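You operate a simulated robot arm through the tools that you are given. There is no shell and no other tool. Be economical: measure what you need, move in short steps, check, and stop when the job is done.

You are at the controls of a simulated robot arm. One attempt, no reset.

Task
Dab glue on the wooden peg, push it into the rail and hang the shoe horn on it.
Fine: the hanging brush goes on the third peg.
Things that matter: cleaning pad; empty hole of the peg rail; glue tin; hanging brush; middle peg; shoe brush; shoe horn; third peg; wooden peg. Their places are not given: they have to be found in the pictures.

The check looks at the end state, three seconds after you hand in, the way a careful person would. Anything else that was tipped, shoved, dropped, spilled or broken makes it a failure.

Robot
A 7-joint arm with a two-finger parallel gripper, fixed in place. Base frame: the origin is at the foot of the arm, x ahead of it, y to its left, z up; the work surface is at about z = 440. Readings come in mm, rad, newtons and seconds.
With the tool pointing down near the work surface it reaches from about 100 to 400 mm from the base axis. Its first joint turns from -2.007 to 2.007 rad. Payload 3.91 kg.
The tool frame sits at the grasp point between the pads (the TCP): z along the fingers, y along the line on which they close. The tips reach 30 mm beyond it. The gripper opens to 110 mm. The fingers are 20 mm wide and 10 mm thick; the gripper's body (48 by 112 mm) begins 55 mm behind the TCP.
Orientation is told as [roll, pitch, yaw] about the base's x, y, z axes, in that order, counted from this pose: with the fingers straight down and closing along the base's y, the tool's x points along the base's -x, its y along +y and its z along -z.

Tools
- The arm moves only by the tool nudge_tool. Its argument "series" is one flat list of numbers, 7 for each row, row after row: the shift along the tool's x, y, z in units of 150 mm (1.0 is 150 mm), then the turn, a rotation vector about the tool's x, y, z in units of 120 degrees (1.0 is 120 degrees), then the finger opening in mm, from 0 to 110. In form: [x, y, z, ax, ay, az, jaw, x, y, z, ax, ay, az, jaw, ...]. A call has 1 to 10 rows; each row is the pose to reach, as a shift and turn from the pose commanded when the call began, along the tool's axes at that moment. A call with a number of a shift or a turn outside -1 to 1 is refused whole. A row lasts 0.2 s, in which the tool goes at most 50 mm and 0.15 rad; a call with a longer step from one row to the next is refused whole, and so is a gripper value outside its range. A pose out of reach is approached as far as the arm can. The call stops where the force on the tool passes 40 N (or 10 N more than at its start, if that is more) or the arm is blocked; 0.2 s more then pass. Each finger travels about 108 mm/s and halts on what it meets, pressing with about 32 N; the grip force reading is that of the motor and also rises with nothing between the fingers. The clock runs only during rows and for 0.2 s after the last one: add rows that repeat a pose to give the fingers time. The reply holds the time, the measured pose of the TCP, the force on the tool along the base axes, the opening and the grip force, in the units named above and with some noise, with the torque about the TCP (base axes, N m) and any sound that the robot's microphone picked up.
- Cameras (640 x 400 px; columns grow to the right, rows downward): "scene" is fixed at [215.4, 500.7, 1706.1]; the picture's right is [-0.58, -0.82, 0.00], its down [-0.71, 0.50, -0.49] and it looks along [0.40, -0.28, -0.87] (base axes); focal length 336 px, centre (320, 200). "wrist" rides on the gripper at [72, 17, -103] in the tool frame; the picture's right is [-0.23, 0.97, 0.00], its down [-0.76, -0.18, -0.62] and it looks along [-0.61, -0.14, 0.78] (tool axes); focal length 222 px, centre (320, 200).
- camera(camera): a new picture of that camera. The clock stands still meanwhile.
- raise_lower(by): slides the trunk up (or, below 0, down) by that many mm; the arm rides with it, the base frame stays. It gives what a move gives, with no picture.
- locate(camera, pixels): for up to 12 pixels [column, row] of the newest picture of that camera ("zoom" is the newest enlarged one), the place [x, y, z] in the base frame of the surface seen there, good to about 2 mm, but the place of the scene camera against the robot may be out by one fixed shift of up to 25 mm in any direction. The clock stands still meanwhile.
- enlarge(camera, box): a new picture of the part [left, top, right, bottom] of that camera's present view, enlarged. The clock stands still meanwhile.
- job_done(): hands the job in; it is judged then, once.

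Go step by step. Measure first, check grasps and placings, and put right what went wrong. The budget is 80 turns and 54 pictures, counting those below and the enlarged ones. Unless the task says otherwise, let go and move clear before handing in, and close with one line.

The tools are called as a command line: name --argument value ..., lists and objects as JSON in quotes. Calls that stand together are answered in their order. nudge_tool: Moves the arm, as the interface text tells. Its arguments: {"type":"object","properties":{"series":{"type":"array","items":{"type":"number"}}},"required":["series"]} The other tools are called the same way: raise_lower (by) slides the trunk up or down; camera (camera) takes a picture; locate (camera, pixels) gives the place of the surface under pixels of a picture; enlarge (camera, box) takes an enlarged picture of a part of a camera's view; job_done () hands the job in.

At the start:

```text
time: 0.0
ee_pos: [462.4, 214.6, 1303.8]
tool_rot: [-0.001, -0.003, -0.001]
force: [0.3, -0.1, 0.0]
moment: [0.01, -0.02, 0.01]
grip_width: 110.1
grip_force: 0.1
trunk travel left (down, up): [-900.0, 90.0]
```

scene: 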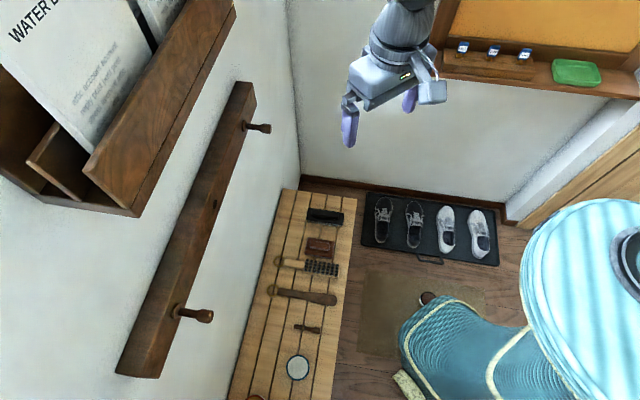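
wrist: 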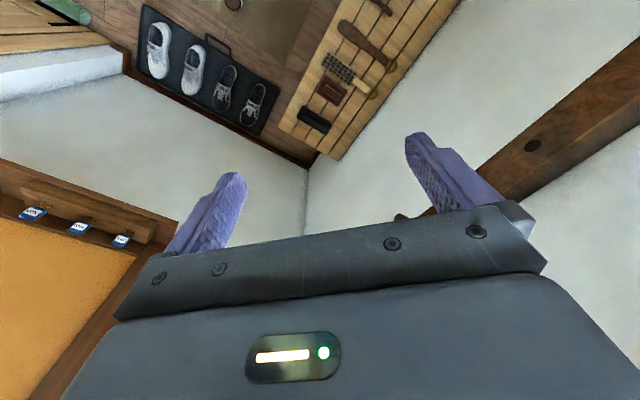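

The scene shows a bench with items (about columns 240-350, rows 190-400) and a wall rail with two pegs and a hole near (214,204). I'll enlarge both and measure them.

enlarge --camera "scene" --box '[220, 180, 380, 400]'

locate --camera "scene" --pixels '[[214, 204], [268, 128], [246, 125], [208, 316], [178, 310], [318, 329], [298, 326], [298, 367], [280, 291], [332, 298], [276, 260], [338, 269]]'

enlarge --camera "scene" --box '[110, 70, 290, 390]'

```text
1.82 times, centred on (300, 290) of scene
```

zoom: 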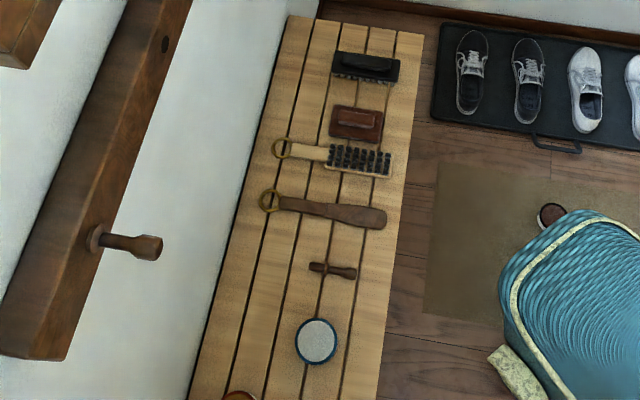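

```text
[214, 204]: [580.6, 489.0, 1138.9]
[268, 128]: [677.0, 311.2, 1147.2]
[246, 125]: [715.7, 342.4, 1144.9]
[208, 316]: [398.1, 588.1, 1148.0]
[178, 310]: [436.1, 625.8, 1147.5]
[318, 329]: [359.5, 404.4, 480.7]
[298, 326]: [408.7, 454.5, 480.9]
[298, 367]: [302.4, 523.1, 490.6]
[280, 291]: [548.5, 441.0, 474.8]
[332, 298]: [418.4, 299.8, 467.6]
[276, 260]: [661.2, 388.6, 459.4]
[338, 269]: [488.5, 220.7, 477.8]
```

```text
1.25 times, centred on (200, 230) of scene
```

zoom: 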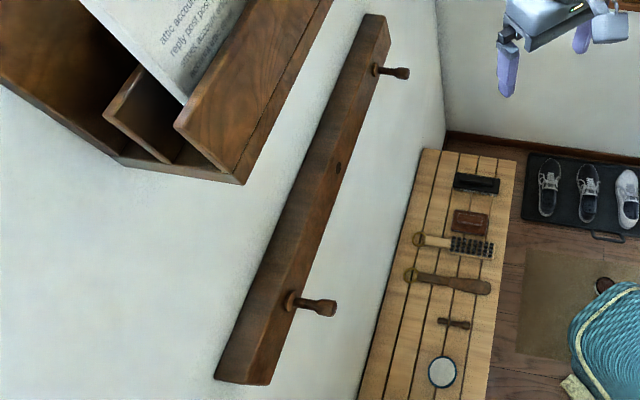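

The bench items and pegs all lie along the wall normal (~45°), which suits a 45° tool yaw. I'll turn the tool to face the wall and look through the wrist camera.

nudge_tool --series '[0, 0, 0, 0, 0, -0.065, 110, 0, 0, 0, 0, 0, -0.13, 110, 0, 0, 0, 0, 0, -0.195, 110, 0, 0, 0, 0, 0, -0.26, 110, 0, 0, 0, 0, 0, -0.32, 110, 0, 0, 0, 0, 0, -0.375, 110]'

camera --camera "wrist"

locate --camera "scene" --pixels '[[245, 85], [120, 375], [160, 378], [135, 215], [236, 10], [254, 84], [270, 252], [278, 190], [256, 395], [312, 215], [320, 245], [234, 180]]'

```text
time: 1.4
ee_pos: [466.4, 203.9, 1304.7]
tool_rot: [0.007, -0.003, 0.788]
force: [-0.1, -0.6, 1.3]
moment: [-0.02, 0.02, -0.02]
grip_width: 110.1
grip_force: 0.1
trunk travel left (down, up): [-900.0, 90.0]
```

```text
49 pictures are left
```

wrist: 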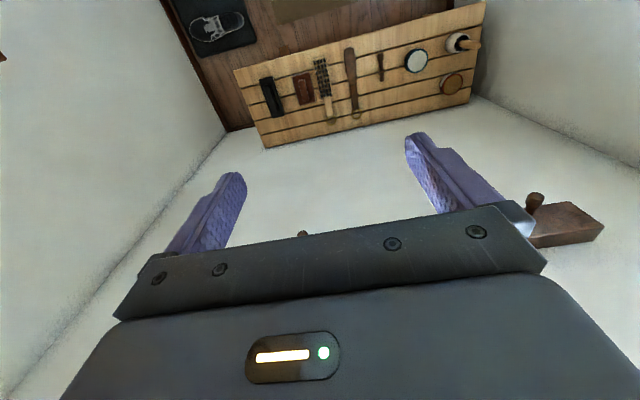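

```text
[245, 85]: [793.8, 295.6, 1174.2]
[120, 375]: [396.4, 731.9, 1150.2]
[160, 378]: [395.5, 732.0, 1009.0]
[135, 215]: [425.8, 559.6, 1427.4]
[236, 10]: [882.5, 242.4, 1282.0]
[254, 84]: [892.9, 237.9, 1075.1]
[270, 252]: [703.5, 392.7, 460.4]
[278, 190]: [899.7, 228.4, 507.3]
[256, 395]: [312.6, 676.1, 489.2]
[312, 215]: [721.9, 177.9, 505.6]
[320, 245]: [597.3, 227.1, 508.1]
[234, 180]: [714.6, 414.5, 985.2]
```

enlarge --camera "wrist" --box '[230, 0, 490, 150]'

locate --camera "zoom" --pixels '[[460, 148], [452, 148], [567, 100], [600, 112], [544, 205], [372, 130], [370, 190], [290, 110], [310, 265], [255, 275], [90, 240], [182, 215]]'

enlarge --camera "scene" --box '[255, 270, 345, 400]'

```text
2.46 times, centred on (360, 75) of wrist
```

zoom: 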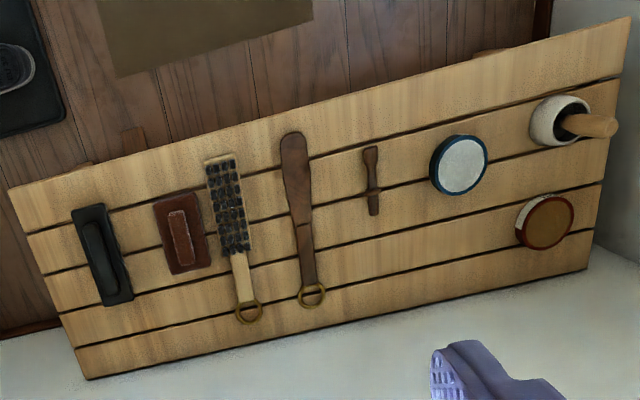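

```text
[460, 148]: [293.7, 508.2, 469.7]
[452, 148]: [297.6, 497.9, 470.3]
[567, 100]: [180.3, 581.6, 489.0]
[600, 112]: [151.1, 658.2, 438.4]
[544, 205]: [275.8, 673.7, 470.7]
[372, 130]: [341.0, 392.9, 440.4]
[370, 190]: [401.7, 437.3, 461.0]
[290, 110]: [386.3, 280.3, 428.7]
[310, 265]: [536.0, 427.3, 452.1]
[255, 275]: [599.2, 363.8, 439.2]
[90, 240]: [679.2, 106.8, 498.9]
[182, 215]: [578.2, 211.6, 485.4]
```

```text
3.08 times, centred on (300, 335) of scene
```

zoom: 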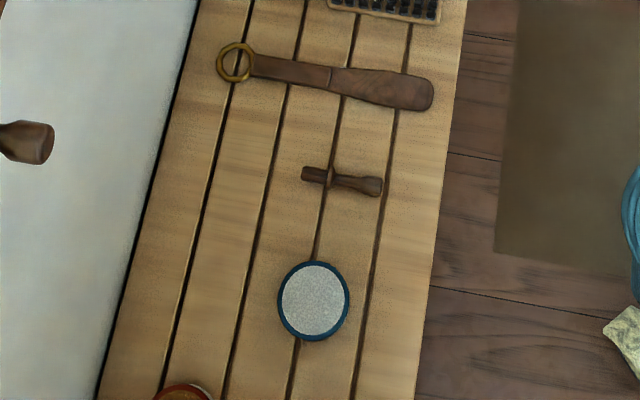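

There are several tins: a blue-rimmed one at zoom (458,165), a brown one at (545,222), and a white pot with a handle at (570,118). I'll lower the trunk for a closer view.

raise_lower --by -450

camera --camera "wrist"

```text
refused: -450 is not a number from -400 to 400
```

```text
46 pictures are left
```

wrist: 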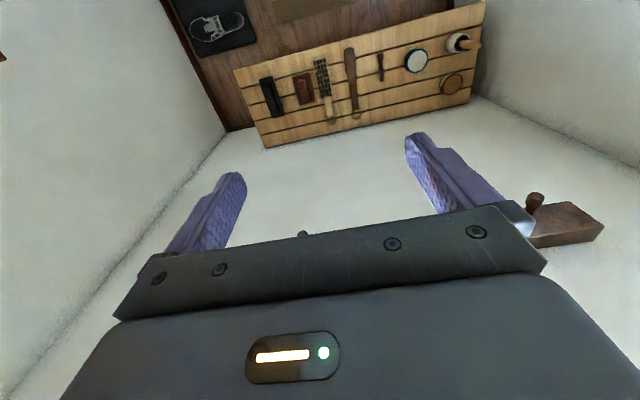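

raise_lower --by -400

nudge_tool --series '[0, 0.3, 0, 0, 0, 0, 110, 0, 0.6, 0, 0, 0, 0, 110, 0, 0.9, 0, 0, 0, 0, 110, 0, 1.0, 0, 0, 0, 0, 110]'

camera --camera "wrist"

```text
time: 5.2
ee_pos: [467.0, 205.9, 904.8]
tool_rot: [0.005, -0.003, 0.785]
force: [0.3, 0.0, 0.0]
moment: [0.0, -0.01, 0.02]
grip_width: 109.9
grip_force: 0.0
trunk travel left (down, up): [-500.0, 490.0]
```

```text
time: 6.2
ee_pos: [360.8, 311.1, 906.2]
tool_rot: [0.005, -0.004, 0.784]
force: [-1.1, -0.2, -0.5]
moment: [0.0, -0.01, 0.01]
grip_width: 109.9
grip_force: 0.0
trunk travel left (down, up): [-500.0, 490.0]
```

```text
45 pictures are left
```

wrist: 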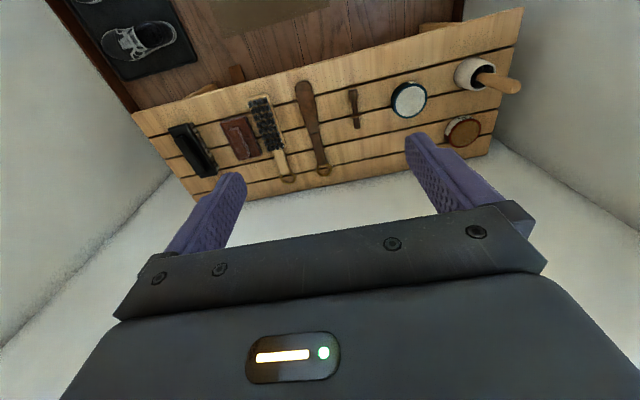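

enlarge --camera "wrist" --box '[370, 40, 530, 160]'

locate --camera "zoom" --pixels '[[160, 235], [90, 235], [230, 230], [160, 170], [160, 300], [400, 130], [480, 175], [380, 360], [320, 130], [440, 110], [100, 380], [150, 400]]'

```text
3.33 times, centred on (450, 100) of wrist
```

zoom: 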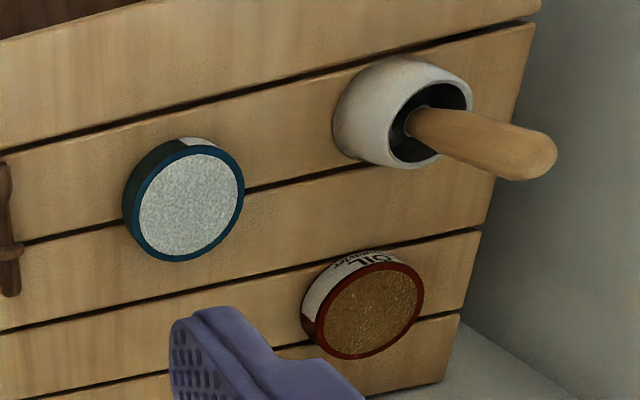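

```text
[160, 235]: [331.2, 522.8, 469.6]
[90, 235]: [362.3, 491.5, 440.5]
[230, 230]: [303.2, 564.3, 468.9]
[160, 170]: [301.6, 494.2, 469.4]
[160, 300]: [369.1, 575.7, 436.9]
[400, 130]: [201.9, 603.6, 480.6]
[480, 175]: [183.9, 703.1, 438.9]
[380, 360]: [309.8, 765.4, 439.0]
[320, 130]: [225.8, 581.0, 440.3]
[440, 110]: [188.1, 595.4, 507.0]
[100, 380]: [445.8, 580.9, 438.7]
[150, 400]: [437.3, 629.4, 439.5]
```

The red tin is labelled "OIL", so the blue-rimmed tin with white contents (zoom 187,205) is the likely glue tin. I'll go lower to see the peg and the tin label.

raise_lower --by -250

nudge_tool --series '[0.1, 0.3, 0, 0, 0, 0, 110, 0.2, 0.5, 0, 0, 0, 0, 110]'

camera --camera "wrist"

```text
time: 8.8
ee_pos: [360.6, 310.9, 656.2]
tool_rot: [0.004, -0.003, 0.784]
force: [0.4, 0.5, -0.1]
moment: [-0.01, 0.0, 0.01]
grip_width: 110.1
grip_force: 0.1
trunk travel left (down, up): [-250.0, 740.0]
```

```text
time: 9.4
ee_pos: [287.0, 342.5, 655.7]
tool_rot: [0.005, -0.002, 0.787]
force: [-0.3, 0.7, -0.7]
moment: [0.03, -0.01, -0.01]
grip_width: 110.1
grip_force: 0.0
trunk travel left (down, up): [-250.0, 740.0]
```

```text
43 pictures are left
```

wrist: 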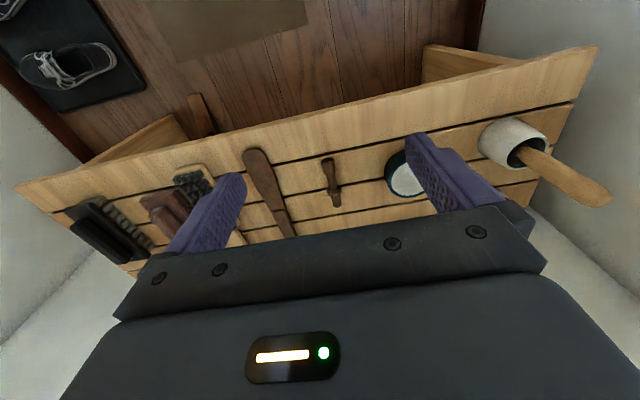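

enlarge --camera "wrist" --box '[290, 140, 410, 215]'

locate --camera "zoom" --pixels '[[198, 110], [203, 140], [215, 180], [222, 220], [232, 258], [240, 302], [240, 335], [239, 350], [252, 255], [206, 140], [180, 110], [217, 110]]'

```text
5.33 times, centred on (350, 178) of wrist
```

zoom: 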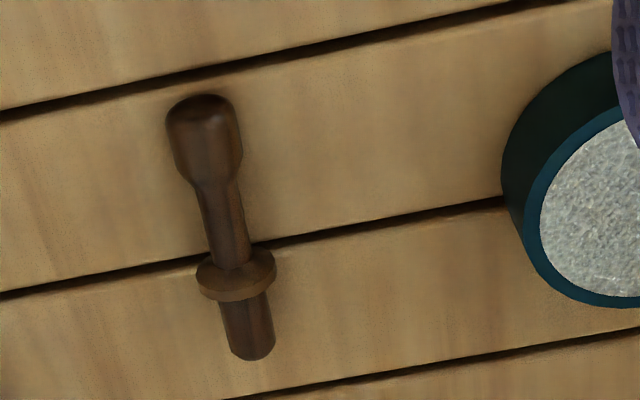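

```text
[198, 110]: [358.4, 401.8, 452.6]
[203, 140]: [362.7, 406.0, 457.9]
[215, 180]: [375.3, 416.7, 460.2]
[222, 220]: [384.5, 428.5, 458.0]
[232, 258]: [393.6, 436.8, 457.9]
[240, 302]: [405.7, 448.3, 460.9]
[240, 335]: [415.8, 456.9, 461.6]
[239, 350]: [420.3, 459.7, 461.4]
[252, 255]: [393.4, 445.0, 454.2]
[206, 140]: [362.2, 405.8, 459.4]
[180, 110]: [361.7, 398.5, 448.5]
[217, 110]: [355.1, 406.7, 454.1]
```

The peg's neck lies between its head (zoom 205,135) and collar (235,280), centred near (385,428) with its axis at z≈451. I'll move above it with a 60 mm opening.

nudge_tool --series '[-0.29, -0.02, 0, 0, 0, 0, 60, -0.58, -0.04, 0, 0, 0, 0, 60, -0.867, -0.061, 0, 0, 0, 0, 60, -0.867, -0.061, 0, 0, 0, 0, 60]'

raise_lower --by -145

camera --camera "wrist"

```text
time: 10.4
ee_pos: [385.0, 428.6, 656.7]
tool_rot: [0.006, -0.002, 0.786]
force: [-0.2, -0.1, -0.7]
moment: [-0.01, -0.02, -0.02]
grip_width: 59.9
grip_force: 0.1
trunk travel left (down, up): [-250.0, 740.0]
```

```text
time: 12.1
ee_pos: [386.0, 427.5, 512.5]
tool_rot: [0.006, -0.003, 0.785]
force: [0.5, 0.3, 0.1]
moment: [0.02, -0.03, 0.01]
grip_width: 59.8
grip_force: 0.1
trunk travel left (down, up): [-105.0, 885.0]
```

```text
41 pictures are left
```

wrist: 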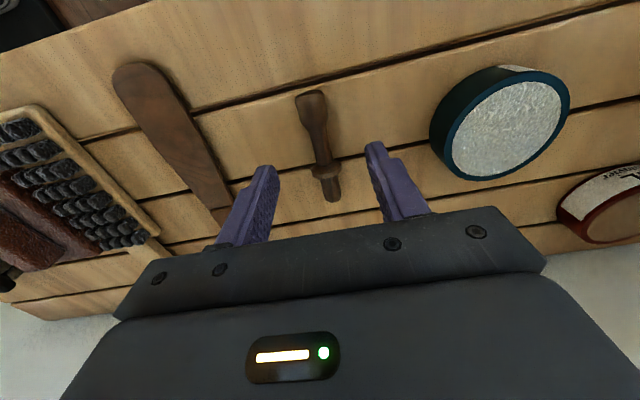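

locate --camera "wrist" --pixels '[[311, 100], [317, 128], [322, 150], [326, 172], [331, 190], [334, 200]]'

enlarge --camera "wrist" --box '[420, 50, 640, 250]'

```text
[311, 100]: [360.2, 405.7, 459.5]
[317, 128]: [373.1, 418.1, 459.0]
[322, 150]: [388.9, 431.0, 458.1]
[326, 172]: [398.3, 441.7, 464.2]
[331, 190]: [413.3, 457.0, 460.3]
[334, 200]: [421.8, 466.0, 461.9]
```

```text
2.00 times, centred on (530, 150) of wrist
```

zoom: 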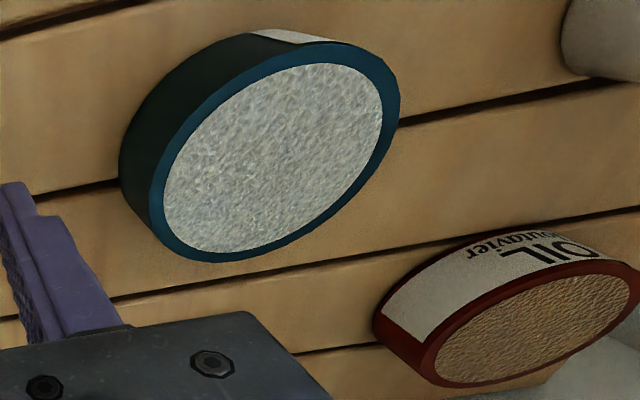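

I'm aligned. I'll descend to tip height z≈443 and close on the neck.

nudge_tool --series '[0.013, 0, 0.13, 0, 0, 0, 60, 0.013, 0, 0.26, 0, 0, 0, 60, 0.013, 0, 0.26, 0, 0, 0, 30, 0.013, 0, 0.26, 0, 0, 0, 0, 0.013, 0, 0.26, 0, 0, 0, 0, 0.013, 0, 0.26, 0, 0, 0, 0]'

camera --camera "wrist"

```text
time: 13.5
ee_pos: [383.8, 427.2, 471.9]
tool_rot: [0.007, -0.003, 0.785]
force: [-0.3, 0.4, -0.5]
moment: [-0.01, 0.03, 0.01]
grip_width: 11.3
grip_force: 32.3
trunk travel left (down, up): [-105.0, 885.0]
```

```text
39 pictures are left
```

wrist: 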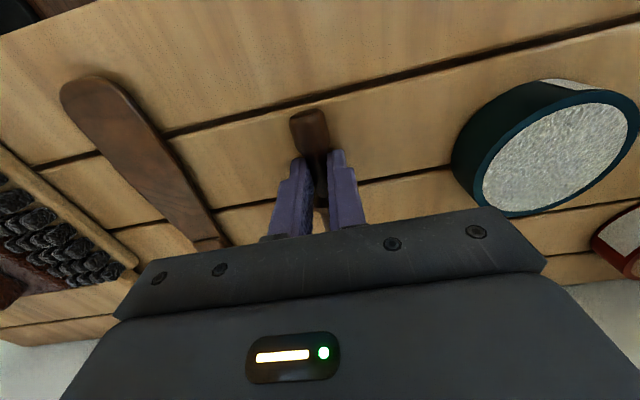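

The peg is gripped at 11.3 mm. I'll lift, back off and shift left to read the tin labels before choosing one.

nudge_tool --series '[0, 0, -0.3, 0, 0, 0, 0, 0, 0, -0.55, 0, 0, 0, 0, 0.25, 0.2, -0.55, 0, 0, 0, 0, 0.5, 0.4, -0.55, 0, 0, 0, 0, 0.75, 0.6, -0.55, 0, 0, 0, 0, 1, 0.8, -0.55, 0, 0, 0, 0]'

enlarge --camera "wrist" --box '[300, 0, 640, 240]'

```text
time: 14.9
ee_pos: [193.7, 405.2, 555.5]
tool_rot: [0.005, -0.004, 0.786]
force: [0.7, -0.4, -0.6]
moment: [0.01, 0.0, -0.02]
grip_width: 11.3
grip_force: 31.8
trunk travel left (down, up): [-105.0, 885.0]
```

```text
1.67 times, centred on (470, 120) of wrist
```

zoom: 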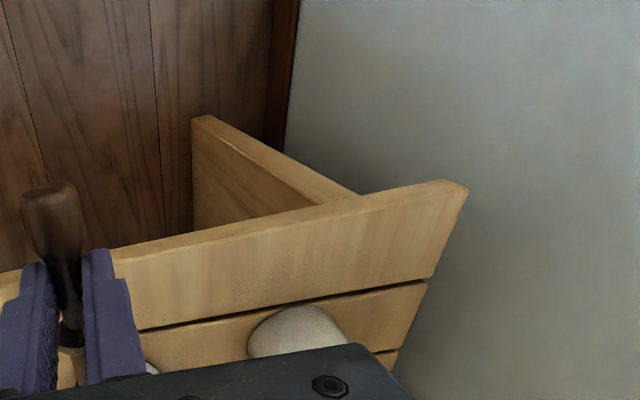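

nudge_tool --series '[0, 0, 0, 0, -0.065, 0, 0, 0, 0, 0, 0, -0.13, 0, 0, 0, 0, 0, 0, -0.195, 0, 0, 0, 0, 0, 0, -0.25, 0, 0]'

enlarge --camera "wrist" --box '[240, 0, 560, 200]'

```text
time: 15.9
ee_pos: [192.9, 404.5, 555.1]
tool_rot: [0.005, -0.527, 0.785]
force: [0.0, 0.6, -0.4]
moment: [-0.02, 0.01, 0.02]
grip_width: 11.3
grip_force: 31.8
trunk travel left (down, up): [-105.0, 885.0]
```

```text
2.00 times, centred on (400, 100) of wrist
```

zoom: 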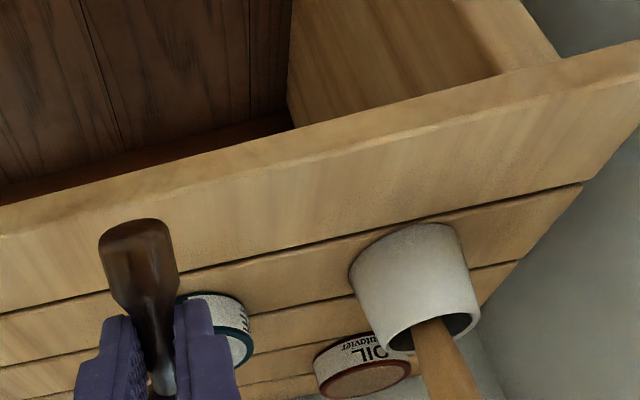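

enlarge --camera "wrist" --box '[320, 135, 460, 205]'

```text
4.57 times, centred on (390, 170) of wrist
```

zoom: 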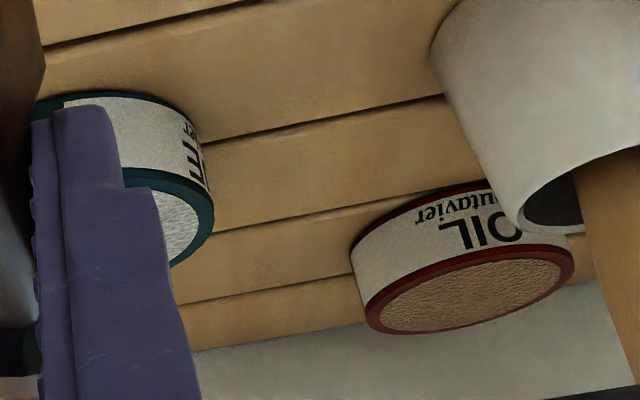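

nudge_tool --series '[0, 0.25, 0, 0, 0, 0, 0, 0, 0.5, 0, 0, 0, 0, 0, 0, 0.7, 0, 0, 0, 0, 0]'

enlarge --camera "wrist" --box '[180, 110, 400, 210]'

```text
time: 16.7
ee_pos: [118.2, 479.3, 556.0]
tool_rot: [0.006, -0.525, 0.782]
force: [0.4, -0.5, -0.4]
moment: [0.04, -0.04, 0.02]
grip_width: 11.3
grip_force: 31.9
trunk travel left (down, up): [-105.0, 885.0]
```

```text
2.91 times, centred on (290, 160) of wrist
```

zoom: 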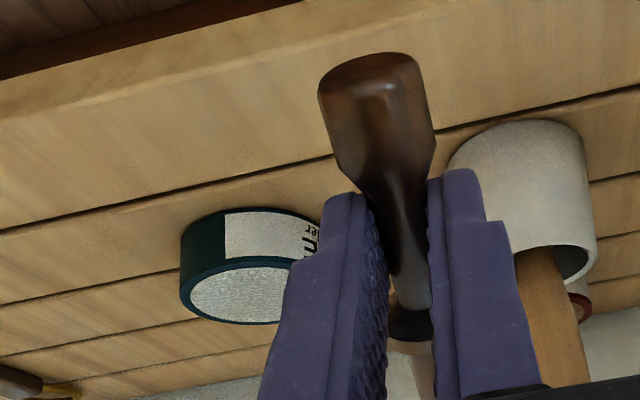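

nudge_tool --series '[0, 0.25, 0, 0, 0, 0, 0, 0, 0.45, 0, 0, 0, 0, 0]'

enlarge --camera "wrist" --box '[160, 130, 300, 210]'

```text
time: 17.3
ee_pos: [71.8, 526.3, 556.7]
tool_rot: [0.006, -0.526, 0.782]
force: [0.3, -0.2, -0.6]
moment: [-0.03, 0.0, 0.01]
grip_width: 11.6
grip_force: 32.4
trunk travel left (down, up): [-105.0, 885.0]
```

```text
4.57 times, centred on (230, 170) of wrist
```

zoom: 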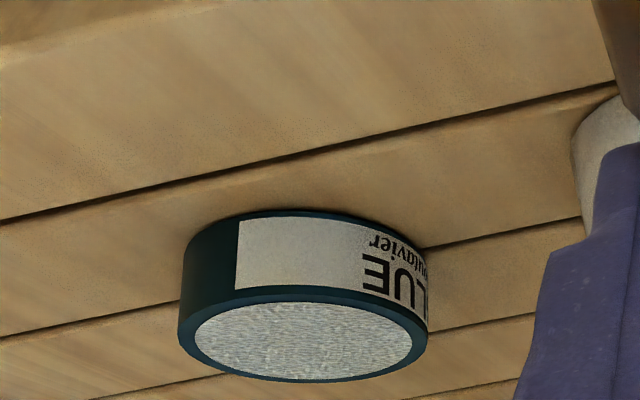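

The rotated label reads "GLUE", so the blue tin is the glue. I'll measure its rim.

locate --camera "zoom" --pixels '[[300, 340], [196, 335], [412, 340], [300, 305], [310, 375], [186, 325], [426, 330], [300, 296]]'

```text
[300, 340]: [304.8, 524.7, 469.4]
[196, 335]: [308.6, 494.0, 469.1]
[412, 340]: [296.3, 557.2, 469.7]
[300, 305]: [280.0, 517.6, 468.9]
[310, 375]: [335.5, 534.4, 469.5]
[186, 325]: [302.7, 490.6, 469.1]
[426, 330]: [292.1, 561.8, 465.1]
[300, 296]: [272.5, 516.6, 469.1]
```

Glue centre is ≈(304,526), surface z 469. I'll first undo the tilt and slide back from the pot.

nudge_tool --series '[0, -0.25, 0, 0, 0.063, 0, 0, 0, -0.5, 0, 0, 0.126, 0, 0, 0, -0.75, 0, 0, 0.189, 0, 0, 0, -1.0, 0, 0, 0.2505, 0, 0, 0, -1.0, 0, 0, 0.2505, 0, 0]'

raise_lower --by 100

```text
time: 18.5
ee_pos: [178.5, 419.4, 555.1]
tool_rot: [0.005, 0.0, 0.784]
force: [0.0, -0.2, 0.0]
moment: [-0.02, -0.02, 0.01]
grip_width: 11.5
grip_force: 32.3
trunk travel left (down, up): [-105.0, 885.0]
```

```text
time: 19.9
ee_pos: [178.3, 419.5, 655.7]
tool_rot: [0.005, -0.001, 0.787]
force: [0.1, -0.4, 0.4]
moment: [-0.02, -0.02, 0.01]
grip_width: 11.7
grip_force: 31.7
trunk travel left (down, up): [-205.0, 785.0]
```

nudge_tool --series '[-0.2, -0.02, 0, 0, 0.0667, 0, 0, -0.4, -0.04, 0, 0, 0.1333, 0, 0, -0.6, -0.06, 0, 0, 0.2, 0, 0, -0.8, -0.084, 0, 0, 0.2667, 0, 0, -0.935, -0.084, 0, 0, 0.333, 0, 0, -0.935, -0.084, 0, 0, 0.333, 0, 0]'

camera --camera "wrist"

```text
time: 21.2
ee_pos: [271.3, 496.0, 656.6]
tool_rot: [0.007, 0.559, 0.79]
force: [0.0, 1.0, -0.3]
moment: [0.03, 0.01, 0.02]
grip_width: 11.5
grip_force: 32.2
out of reach, approached as far as the arm can: row 5, 6
trunk travel left (down, up): [-205.0, 785.0]
```

```text
33 pictures are left
```

wrist: 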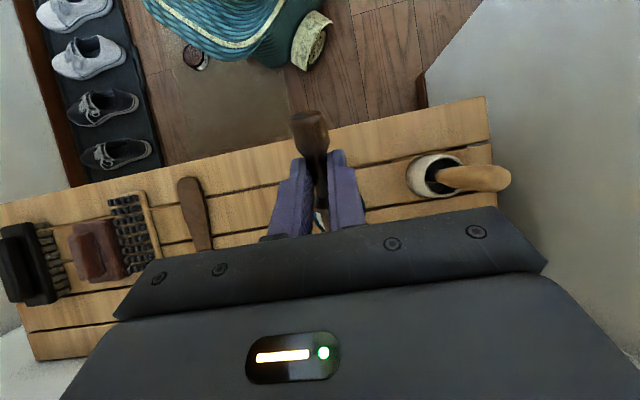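

Tilt reached 32° at n=543, which is enough to put the tenon tip over the glue with collar clear. I'll lower by trunk, staying just above the glue.

raise_lower --by -125

camera --camera "wrist"

enlarge --camera "scene" --box '[240, 320, 340, 400]'

```text
time: 22.8
ee_pos: [271.3, 496.0, 532.6]
tool_rot: [0.008, 0.557, 0.788]
force: [0.4, -0.1, -0.2]
moment: [-0.02, -0.01, 0.0]
grip_width: 11.5
grip_force: 32.3
trunk travel left (down, up): [-80.0, 910.0]
```

```text
32 pictures are left
```

wrist: 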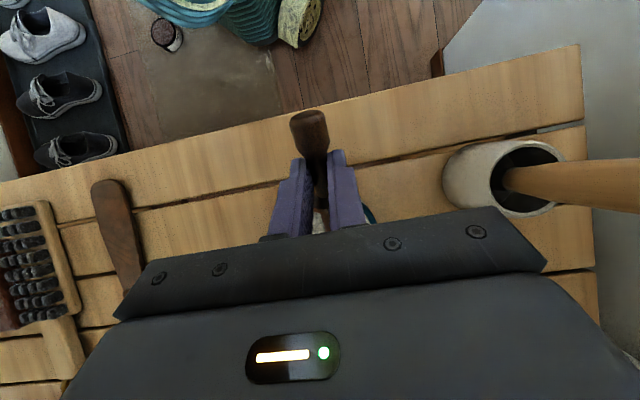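

```text
5.00 times, centred on (290, 360) of scene
```

zoom: 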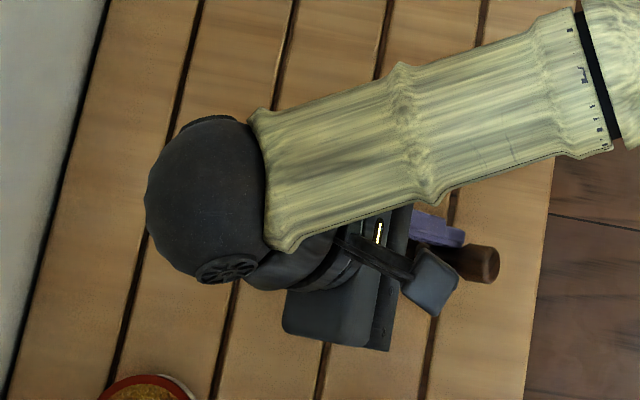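

raise_lower --by -12

raise_lower --by -5

```text
time: 23.4
ee_pos: [272.0, 496.7, 520.4]
tool_rot: [0.007, 0.557, 0.789]
force: [0.9, -0.3, 5.4]
moment: [0.15, -0.12, 0.02]
grip_width: 11.2
grip_force: 32.0
trunk travel left (down, up): [-68.0, 922.0]
```

```text
time: 23.9
ee_pos: [271.7, 496.1, 516.8]
tool_rot: [0.009, 0.555, 0.791]
force: [-2.9, -4.4, 20.8]
moment: [0.27, -0.35, -0.01]
grip_width: 11.6
grip_force: 31.3
trunk travel left (down, up): [-63.0, 927.0]
```

Contact force acts ~33 mm ahead of the TCP, on the glue surface (n≈576), as predicted. The tenon is dabbed; I'll raise straight up and inspect.

raise_lower --by 140

nudge_tool --series '[0, 0, 0, 0, -0.0667, 0, 0, 0, 0, 0, 0, -0.1333, 0, 0, 0, 0, 0, 0, -0.2, 0, 0, 0, 0, 0, 0, -0.265, 0, 0, 0, 0, 0, 0, -0.265, 0, 0]'

camera --camera "wrist"

```text
time: 25.6
ee_pos: [271.1, 495.9, 653.1]
tool_rot: [0.007, 0.559, 0.788]
force: [-0.3, -0.9, -0.5]
moment: [-0.02, 0.01, 0.0]
grip_width: 11.6
grip_force: 31.8
trunk travel left (down, up): [-203.0, 787.0]
```

```text
time: 26.8
ee_pos: [272.1, 495.6, 654.6]
tool_rot: [0.004, 0.001, 0.784]
force: [-0.4, -0.1, 0.2]
moment: [-0.01, 0.01, 0.01]
grip_width: 11.2
grip_force: 32.2
trunk travel left (down, up): [-203.0, 787.0]
```

```text
30 pictures are left
```

wrist: 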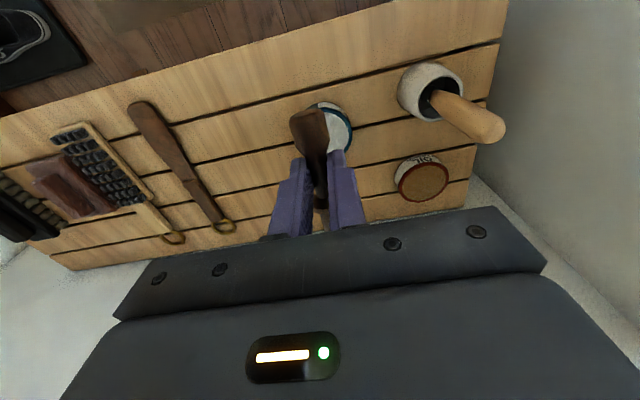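

Peg still aligned in the grip. Now raise toward the rail and shift along the wall.

raise_lower --by 400

nudge_tool --series '[0.1, -0.3, 0, 0, 0, 0, 0, 0.2, -0.6, 0, 0, 0, 0, 0, 0.3, -0.9, 0, 0, 0, 0, 0, 0.4, -1.0, 0, 0, 0, 0, 0]'

nudge_tool --series '[0.05, -0.2, -0.2, 0, -0.06, 0, 0, 0.1, -0.4, -0.4, 0, -0.12, 0, 0, 0.15, -0.5, -0.5, 0, -0.18, 0, 0, 0.2, -0.5, -0.5, 0, -0.24, 0, 0, 0.2, -0.5, -0.5, 0, -0.24, 0, 0]'

camera --camera "wrist"

```text
time: 30.6
ee_pos: [271.2, 497.3, 1053.7]
tool_rot: [0.006, 0.001, 0.785]
force: [0.7, -0.4, -1.0]
moment: [0.0, 0.0, 0.01]
grip_width: 11.4
grip_force: 31.7
trunk travel left (down, up): [-603.0, 387.0]
```

```text
time: 31.6
ee_pos: [334.7, 347.4, 1053.6]
tool_rot: [0.005, 0.002, 0.787]
force: [-0.2, -0.6, -0.6]
moment: [-0.04, 0.0, -0.01]
grip_width: 11.5
grip_force: 32.0
trunk travel left (down, up): [-603.0, 387.0]
```

```text
time: 32.8
ee_pos: [368.1, 273.6, 1129.1]
tool_rot: [0.005, -0.502, 0.784]
force: [0.6, -1.1, -0.2]
moment: [-0.06, -0.01, 0.03]
grip_width: 11.4
grip_force: 32.1
trunk travel left (down, up): [-603.0, 387.0]
```

```text
29 pictures are left
```

wrist: 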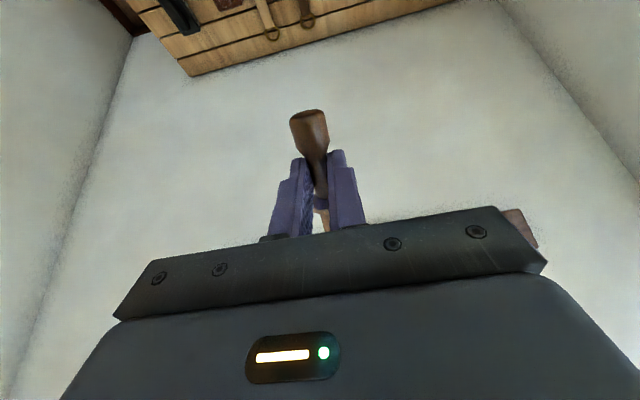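

raise_lower --by 250

nudge_tool --series '[0, -0.3, 0, 0, 0, 0, 0, 0, -0.67, 0, 0, 0, 0, 0, 0, -0.67, 0, 0, 0, 0, 0]'

camera --camera "wrist"

```text
time: 35.4
ee_pos: [367.6, 273.4, 1378.0]
tool_rot: [0.006, -0.501, 0.782]
force: [0.0, 0.2, -0.5]
moment: [0.01, 0.01, 0.0]
grip_width: 11.5
grip_force: 32.4
trunk travel left (down, up): [-853.0, 137.0]
```

```text
refused: row 2 steps farther than a row can; nothing moved
```

```text
28 pictures are left
```

wrist: 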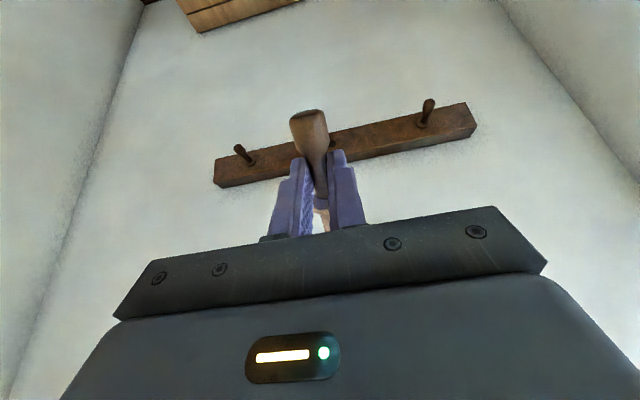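

The rail has just three positions: pegs at (430,112) and (243,155), with the hole behind my peg. Shifting sideways to see the hole.

nudge_tool --series '[0, -0.3, 0, 0, 0, 0, 0, 0, -0.6, 0, 0, 0, 0, 0, 0, -0.67, 0, 0, 0, 0, 0]'

enlarge --camera "wrist" --box '[240, 70, 520, 210]'

```text
time: 36.2
ee_pos: [439.6, 203.9, 1378.3]
tool_rot: [0.006, -0.501, 0.782]
force: [0.8, -0.4, -0.9]
moment: [-0.01, -0.01, 0.0]
grip_width: 11.5
grip_force: 31.2
trunk travel left (down, up): [-853.0, 137.0]
```

```text
2.29 times, centred on (380, 140) of wrist
```

zoom: 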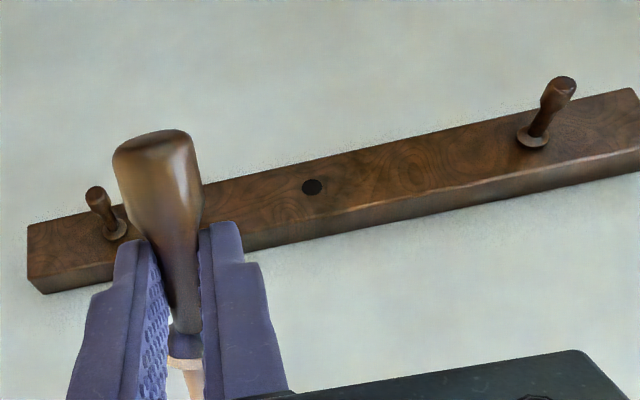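

locate --camera "zoom" --pixels '[[312, 187], [302, 187], [322, 187], [312, 180], [312, 194], [296, 188], [329, 186], [250, 195], [400, 160], [563, 85], [532, 138], [96, 192]]'

```text
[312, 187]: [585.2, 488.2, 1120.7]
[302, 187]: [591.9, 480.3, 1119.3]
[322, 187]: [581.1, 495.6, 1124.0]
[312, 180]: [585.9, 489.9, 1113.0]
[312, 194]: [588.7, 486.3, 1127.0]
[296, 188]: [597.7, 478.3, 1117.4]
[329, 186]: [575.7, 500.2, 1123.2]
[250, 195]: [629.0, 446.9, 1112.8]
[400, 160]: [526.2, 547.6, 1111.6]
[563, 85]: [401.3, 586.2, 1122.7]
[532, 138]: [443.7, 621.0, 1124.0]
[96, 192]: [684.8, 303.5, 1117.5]
```

Hole centre ≈ (586.5, 488.5, 1120.5), rail face at n≈760. I'll straighten the tool, align along the wall, lower, and check clearance against the shelf above.

nudge_tool --series '[0, 0.2, 0, 0, 0.065, 0, 0, 0, 0.4, 0, 0, 0.13, 0, 0, 0, 0.6, 0, 0, 0.195, 0, 0, 0, 0.65, 0, 0, 0.239, 0, 0, 0, 0.65, 0, 0, 0.239, 0, 0]'

raise_lower --by -239

nudge_tool --series '[-0.3, 0, 0, 0, 0, 0, 0, -0.6, 0, 0, 0, 0, 0, 0, -0.9, 0, 0, 0, 0, 0, 0, -1.0, 0, 0, 0, 0, 0, 0, -1.0, 0, 0, 0, 0, 0, 0]'

camera --camera "scene"

```text
time: 37.4
ee_pos: [369.0, 270.6, 1377.2]
tool_rot: [0.006, 0.0, 0.787]
force: [0.2, 0.2, 0.3]
moment: [-0.04, -0.02, -0.03]
grip_width: 11.4
grip_force: 32.1
trunk travel left (down, up): [-853.0, 137.0]
```

```text
time: 39.9
ee_pos: [370.0, 270.5, 1138.2]
tool_rot: [0.003, -0.001, 0.785]
force: [0.0, -0.1, 0.3]
moment: [-0.01, -0.03, -0.02]
grip_width: 11.3
grip_force: 31.9
trunk travel left (down, up): [-614.0, 376.0]
```

```text
time: 41.1
ee_pos: [474.2, 376.9, 1139.4]
tool_rot: [0.006, 0.0, 0.785]
force: [-0.3, -1.0, -1.2]
moment: [-0.02, -0.02, -0.02]
grip_width: 11.3
grip_force: 32.6
trunk travel left (down, up): [-614.0, 376.0]
```

```text
26 pictures are left
```

scene: 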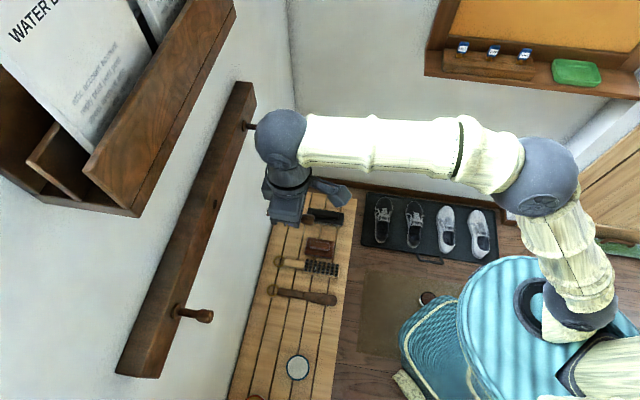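

enlarge --camera "scene" --box '[200, 130, 340, 240]'

locate --camera "scene" --pixels '[[280, 138], [262, 125], [225, 25], [180, 115], [137, 208], [120, 205], [187, 125], [70, 190], [214, 204], [300, 115]]'

```text
3.64 times, centred on (270, 185) of scene
```

zoom: 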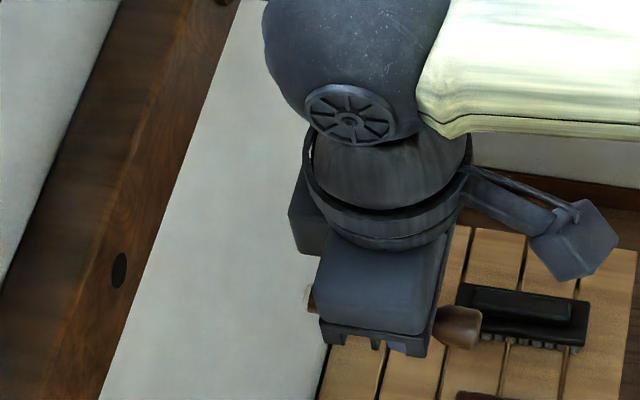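

```text
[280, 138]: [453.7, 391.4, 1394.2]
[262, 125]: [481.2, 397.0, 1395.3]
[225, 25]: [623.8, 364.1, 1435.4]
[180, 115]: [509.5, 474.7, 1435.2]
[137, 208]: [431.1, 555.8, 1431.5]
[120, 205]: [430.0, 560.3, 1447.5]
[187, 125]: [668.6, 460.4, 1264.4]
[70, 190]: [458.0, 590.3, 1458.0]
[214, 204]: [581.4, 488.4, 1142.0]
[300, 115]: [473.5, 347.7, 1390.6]
```

locate --camera "zoom" --pixels '[[308, 296], [309, 306], [313, 305], [470, 325], [455, 312], [112, 270], [126, 270], [119, 270], [119, 255], [119, 286]]'

enlarge --camera "wrist" --box '[250, 90, 390, 240]'

```text
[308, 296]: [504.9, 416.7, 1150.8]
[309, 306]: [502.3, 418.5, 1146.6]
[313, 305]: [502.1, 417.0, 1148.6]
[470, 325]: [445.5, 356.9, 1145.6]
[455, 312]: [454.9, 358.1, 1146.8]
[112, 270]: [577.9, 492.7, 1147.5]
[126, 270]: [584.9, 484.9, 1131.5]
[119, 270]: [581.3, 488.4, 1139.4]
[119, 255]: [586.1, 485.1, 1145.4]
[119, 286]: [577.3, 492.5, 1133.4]
```

```text
2.67 times, centred on (320, 165) of wrist
```

zoom: 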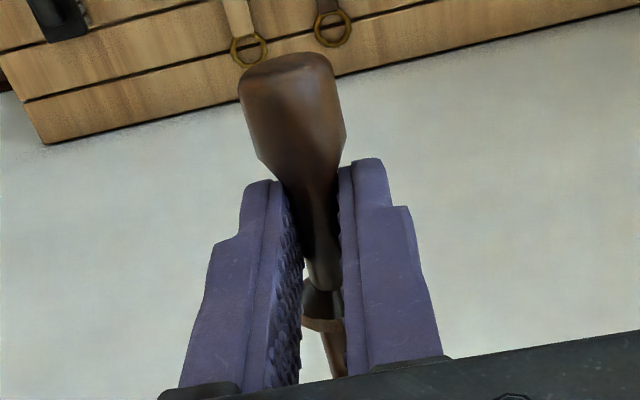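

locate --camera "zoom" --pixels '[[290, 70], [295, 110], [305, 160], [315, 200], [322, 240], [326, 275], [325, 300], [325, 318], [335, 345], [340, 365], [310, 290], [337, 318]]'

enlarge --camera "scene" --box '[255, 190, 315, 230]'

```text
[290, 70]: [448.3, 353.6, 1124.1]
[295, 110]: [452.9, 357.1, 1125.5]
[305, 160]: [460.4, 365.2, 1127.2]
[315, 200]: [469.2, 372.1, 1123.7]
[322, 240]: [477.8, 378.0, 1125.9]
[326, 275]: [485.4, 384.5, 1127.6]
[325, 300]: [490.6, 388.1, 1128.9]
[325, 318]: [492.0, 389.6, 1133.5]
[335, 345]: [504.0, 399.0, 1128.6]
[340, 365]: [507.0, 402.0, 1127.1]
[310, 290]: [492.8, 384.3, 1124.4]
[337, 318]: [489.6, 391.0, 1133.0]
```

```text
10.00 times, centred on (285, 210) of scene
```

zoom: 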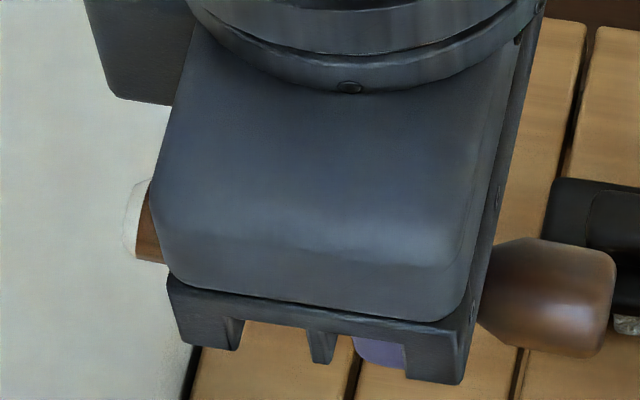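

Glue shows white on the tip at (135,220). I'll check the peg's tilt within the grip using this close zoom.

locate --camera "zoom" --pixels '[[134, 190], [132, 210], [130, 230], [128, 248], [146, 200], [144, 225], [140, 250], [540, 245], [535, 295], [530, 345], [580, 300], [490, 290]]'

```text
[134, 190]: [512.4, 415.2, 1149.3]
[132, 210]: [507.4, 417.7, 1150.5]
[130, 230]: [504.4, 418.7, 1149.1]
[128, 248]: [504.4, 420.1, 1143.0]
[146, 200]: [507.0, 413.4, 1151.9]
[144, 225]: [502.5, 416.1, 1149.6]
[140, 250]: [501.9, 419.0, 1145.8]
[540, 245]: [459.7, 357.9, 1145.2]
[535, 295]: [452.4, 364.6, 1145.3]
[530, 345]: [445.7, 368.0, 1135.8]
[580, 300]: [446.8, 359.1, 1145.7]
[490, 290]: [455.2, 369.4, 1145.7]
```

The peg sits about 4° nose-up in the grip, so I'll tilt the tool 4° to level it and advance until the tip is ~8 mm from the hole.

nudge_tool --series '[-0.3, 0, 0, 0, 0.035, 0, 0, -0.5, 0, -0.004, 0, 0.035, 0, 0, -0.66, 0, -0.004, 0, 0.035, 0, 0, -0.66, 0, -0.004, 0, 0.035, 0, 0]'

enlarge --camera "scene" --box '[180, 170, 280, 232]'

enlarge --camera "wrist" --box '[270, 150, 370, 240]'

```text
time: 42.1
ee_pos: [517.0, 416.7, 1138.5]
tool_rot: [0.003, 0.074, 0.786]
force: [1.1, 1.3, -2.7]
moment: [-0.11, 0.11, 0.03]
grip_width: 11.8
grip_force: 32.2
out of reach, approached as far as the arm can: row 2, 3, 4
trunk travel left (down, up): [-614.0, 376.0]
```

```text
6.40 times, centred on (230, 201) of scene
```

zoom: 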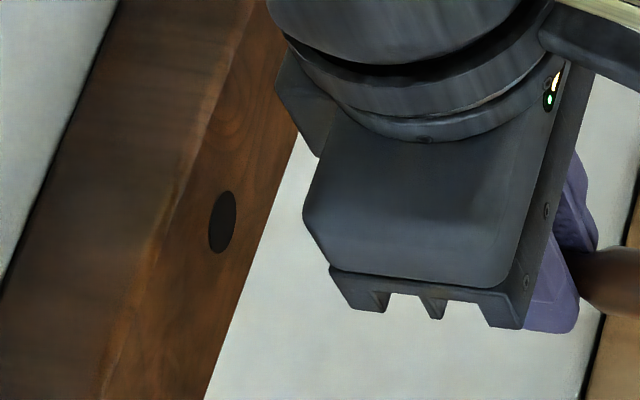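

```text
4.44 times, centred on (320, 195) of wrist
```

zoom: 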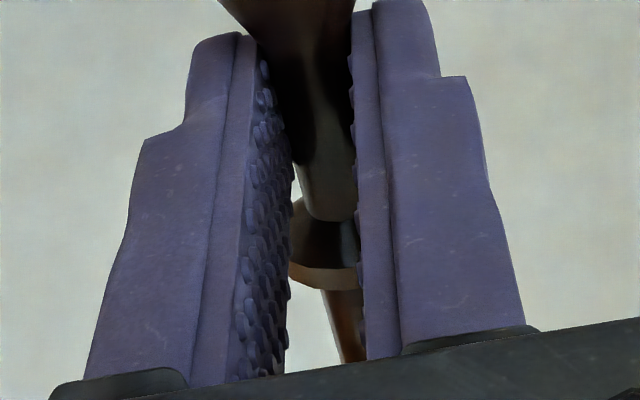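

A vertical tool can't reach the rail (it stopped at n≈660). I need to hold the peg with the tool leaning forward ~30°, so I'll set the peg back on the bench and regrasp it that way. First, retreat.

nudge_tool --series '[0.2, 0, 0, 0, 0, 0, 0, 0.4, 0.2, 0, 0, 0, 0, 0, 0.573, 0.45, 0, 0, 0, 0, 0, 0.573, 0.673, 0, 0, -0.01, 0, 0, 0.573, 0.673, 0, 0, -0.018, 0, 0]'

```text
time: 43.3
ee_pos: [382.7, 427.2, 1145.5]
tool_rot: [0.005, 0.036, 0.786]
force: [0.5, 0.6, 0.0]
moment: [0.0, 0.04, 0.02]
grip_width: 11.4
grip_force: 31.5
trunk travel left (down, up): [-614.0, 376.0]
```

raise_lower --by -400

raise_lower --by -200

nudge_tool --series '[0, 0, 0.2, 0, 0, 0, 0, 0, 0, 0.4, 0, 0, 0, 0, 0, 0, 0.455, 0, 0, 0, 0, 0, 0, 0.455, 0, 0, 0, 0]'

enlarge --camera "wrist" --box '[240, 90, 400, 240]'

```text
time: 47.1
ee_pos: [381.3, 425.4, 745.4]
tool_rot: [0.006, 0.035, 0.784]
force: [-1.2, -0.3, -0.1]
moment: [0.0, -0.01, 0.02]
grip_width: 11.6
grip_force: 32.3
trunk travel left (down, up): [-214.0, 776.0]
```

```text
time: 49.3
ee_pos: [381.8, 424.8, 545.0]
tool_rot: [0.007, 0.035, 0.785]
force: [-0.3, 0.5, -0.4]
moment: [0.0, 0.01, 0.02]
grip_width: 11.2
grip_force: 32.4
trunk travel left (down, up): [-14.0, 976.0]
```

```text
time: 50.3
ee_pos: [378.3, 422.6, 477.9]
tool_rot: [0.006, 0.034, 0.787]
force: [0.4, -0.4, 0.0]
moment: [-0.01, -0.04, 0.0]
grip_width: 11.3
grip_force: 32.1
trunk travel left (down, up): [-14.0, 976.0]
```

```text
2.67 times, centred on (320, 165) of wrist
```

zoom: 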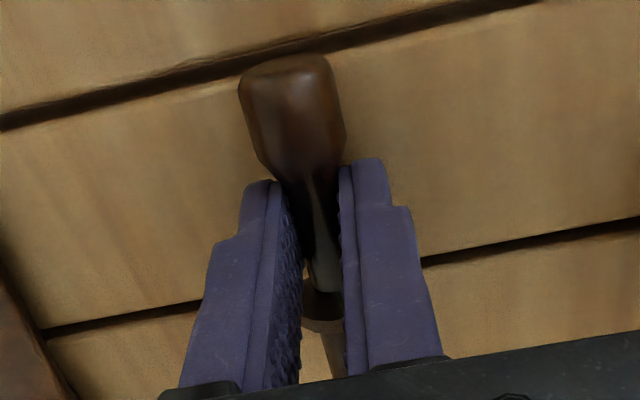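

nudge_tool --series '[0, 0, 0.01, 0, 0, 0, 0, 0, 0, 0.02, 0, 0, 0, 0, 0, 0, 0.028, 0, 0, 0, 0]'

```text
time: 51.1
ee_pos: [380.2, 422.9, 474.3]
tool_rot: [0.004, 0.037, 0.786]
force: [0.0, 0.8, 0.5]
moment: [0.0, 0.04, -0.01]
grip_width: 11.1
grip_force: 32.7
trunk travel left (down, up): [-14.0, 976.0]
```

nudge_tool --series '[0, 0, 0.01, 0, 0, 0, 0, 0, 0, 0.018, 0, 0, 0, 0]'

```text
time: 51.7
ee_pos: [379.7, 423.7, 471.0]
tool_rot: [0.004, 0.033, 0.786]
force: [0.7, 0.4, 6.8]
moment: [-0.17, 0.11, 0.02]
grip_width: 11.2
grip_force: 31.5
trunk travel left (down, up): [-14.0, 976.0]
```

Contact with the bench at 6.8 N. I'll release gently, lift straight up and look.

nudge_tool --series '[0, 0, -0.004, 0, 0, 0, 16, 0, 0, -0.004, 0, 0, 0, 24, 0, 0, -0.004, 0, 0, 0, 40, 0, 0, -0.004, 0, 0, 0, 50, 0, 0, -0.3, 0, 0, 0, 60, 0, 0, -0.55, 0, 0, 0, 60]'

enlarge --camera "wrist" --box '[240, 90, 400, 240]'

```text
time: 53.1
ee_pos: [382.3, 426.3, 552.2]
tool_rot: [0.004, 0.036, 0.789]
force: [0.9, 0.5, -1.0]
moment: [-0.01, 0.01, -0.01]
grip_width: 59.9
grip_force: 0.1
trunk travel left (down, up): [-14.0, 976.0]
```

```text
2.67 times, centred on (320, 165) of wrist
```

zoom: 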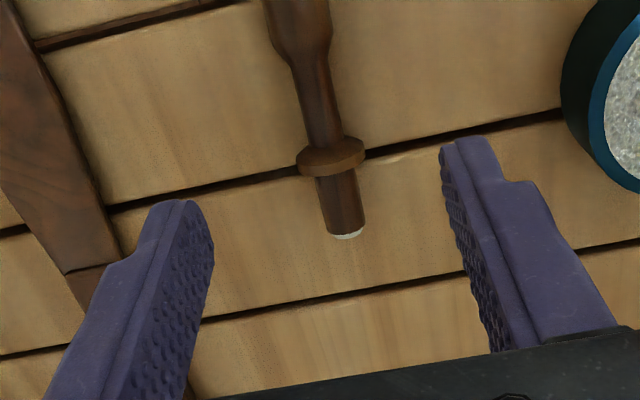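

The peg lies stable with glue on its tip (345,236). Locating it for the tilted regrasp.

locate --camera "zoom" --pixels '[[299, 25], [305, 50], [312, 80], [318, 110], [324, 138], [331, 160], [338, 185], [343, 215], [346, 228], [300, 110], [336, 110]]'

```text
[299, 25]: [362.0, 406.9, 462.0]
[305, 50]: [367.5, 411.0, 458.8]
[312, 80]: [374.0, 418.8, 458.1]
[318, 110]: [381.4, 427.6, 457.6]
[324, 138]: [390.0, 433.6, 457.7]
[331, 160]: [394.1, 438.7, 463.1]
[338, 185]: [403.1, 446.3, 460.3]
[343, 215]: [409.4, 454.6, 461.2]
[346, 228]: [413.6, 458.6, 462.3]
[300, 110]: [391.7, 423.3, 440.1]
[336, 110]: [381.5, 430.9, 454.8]
```

nudge_tool --series '[0.02, 0, 0, 0, -0.065, 0, 50, 0.04, 0, 0, 0, -0.13, 0, 50, 0.06, 0, 0, 0, -0.19, 0, 50, 0.075, 0, 0, 0, -0.2254, 0, 50, 0.075, 0, 0, 0, -0.2254, 0, 50]'

```text
time: 54.3
ee_pos: [374.1, 418.0, 553.7]
tool_rot: [0.006, -0.437, 0.785]
force: [0.4, 0.4, 0.2]
moment: [0.0, -0.03, 0.02]
grip_width: 50.3
grip_force: 0.0
trunk travel left (down, up): [-14.0, 976.0]
```

nudge_tool --series '[0.113, 0, 0.242, 0, 0, 0, 40, 0.2, 0, 0.4288, 0, 0, 0, 40, 0.226, 0, 0.4845, 0, 0, 0, 40, 0.226, 0, 0.4845, 0, 0, 0, 40]'

```text
time: 55.3
ee_pos: [373.6, 418.4, 473.2]
tool_rot: [0.006, -0.436, 0.783]
force: [0.3, 0.6, 0.8]
moment: [0.01, 0.02, -0.01]
grip_width: 40.1
grip_force: 0.0
trunk travel left (down, up): [-14.0, 976.0]
```

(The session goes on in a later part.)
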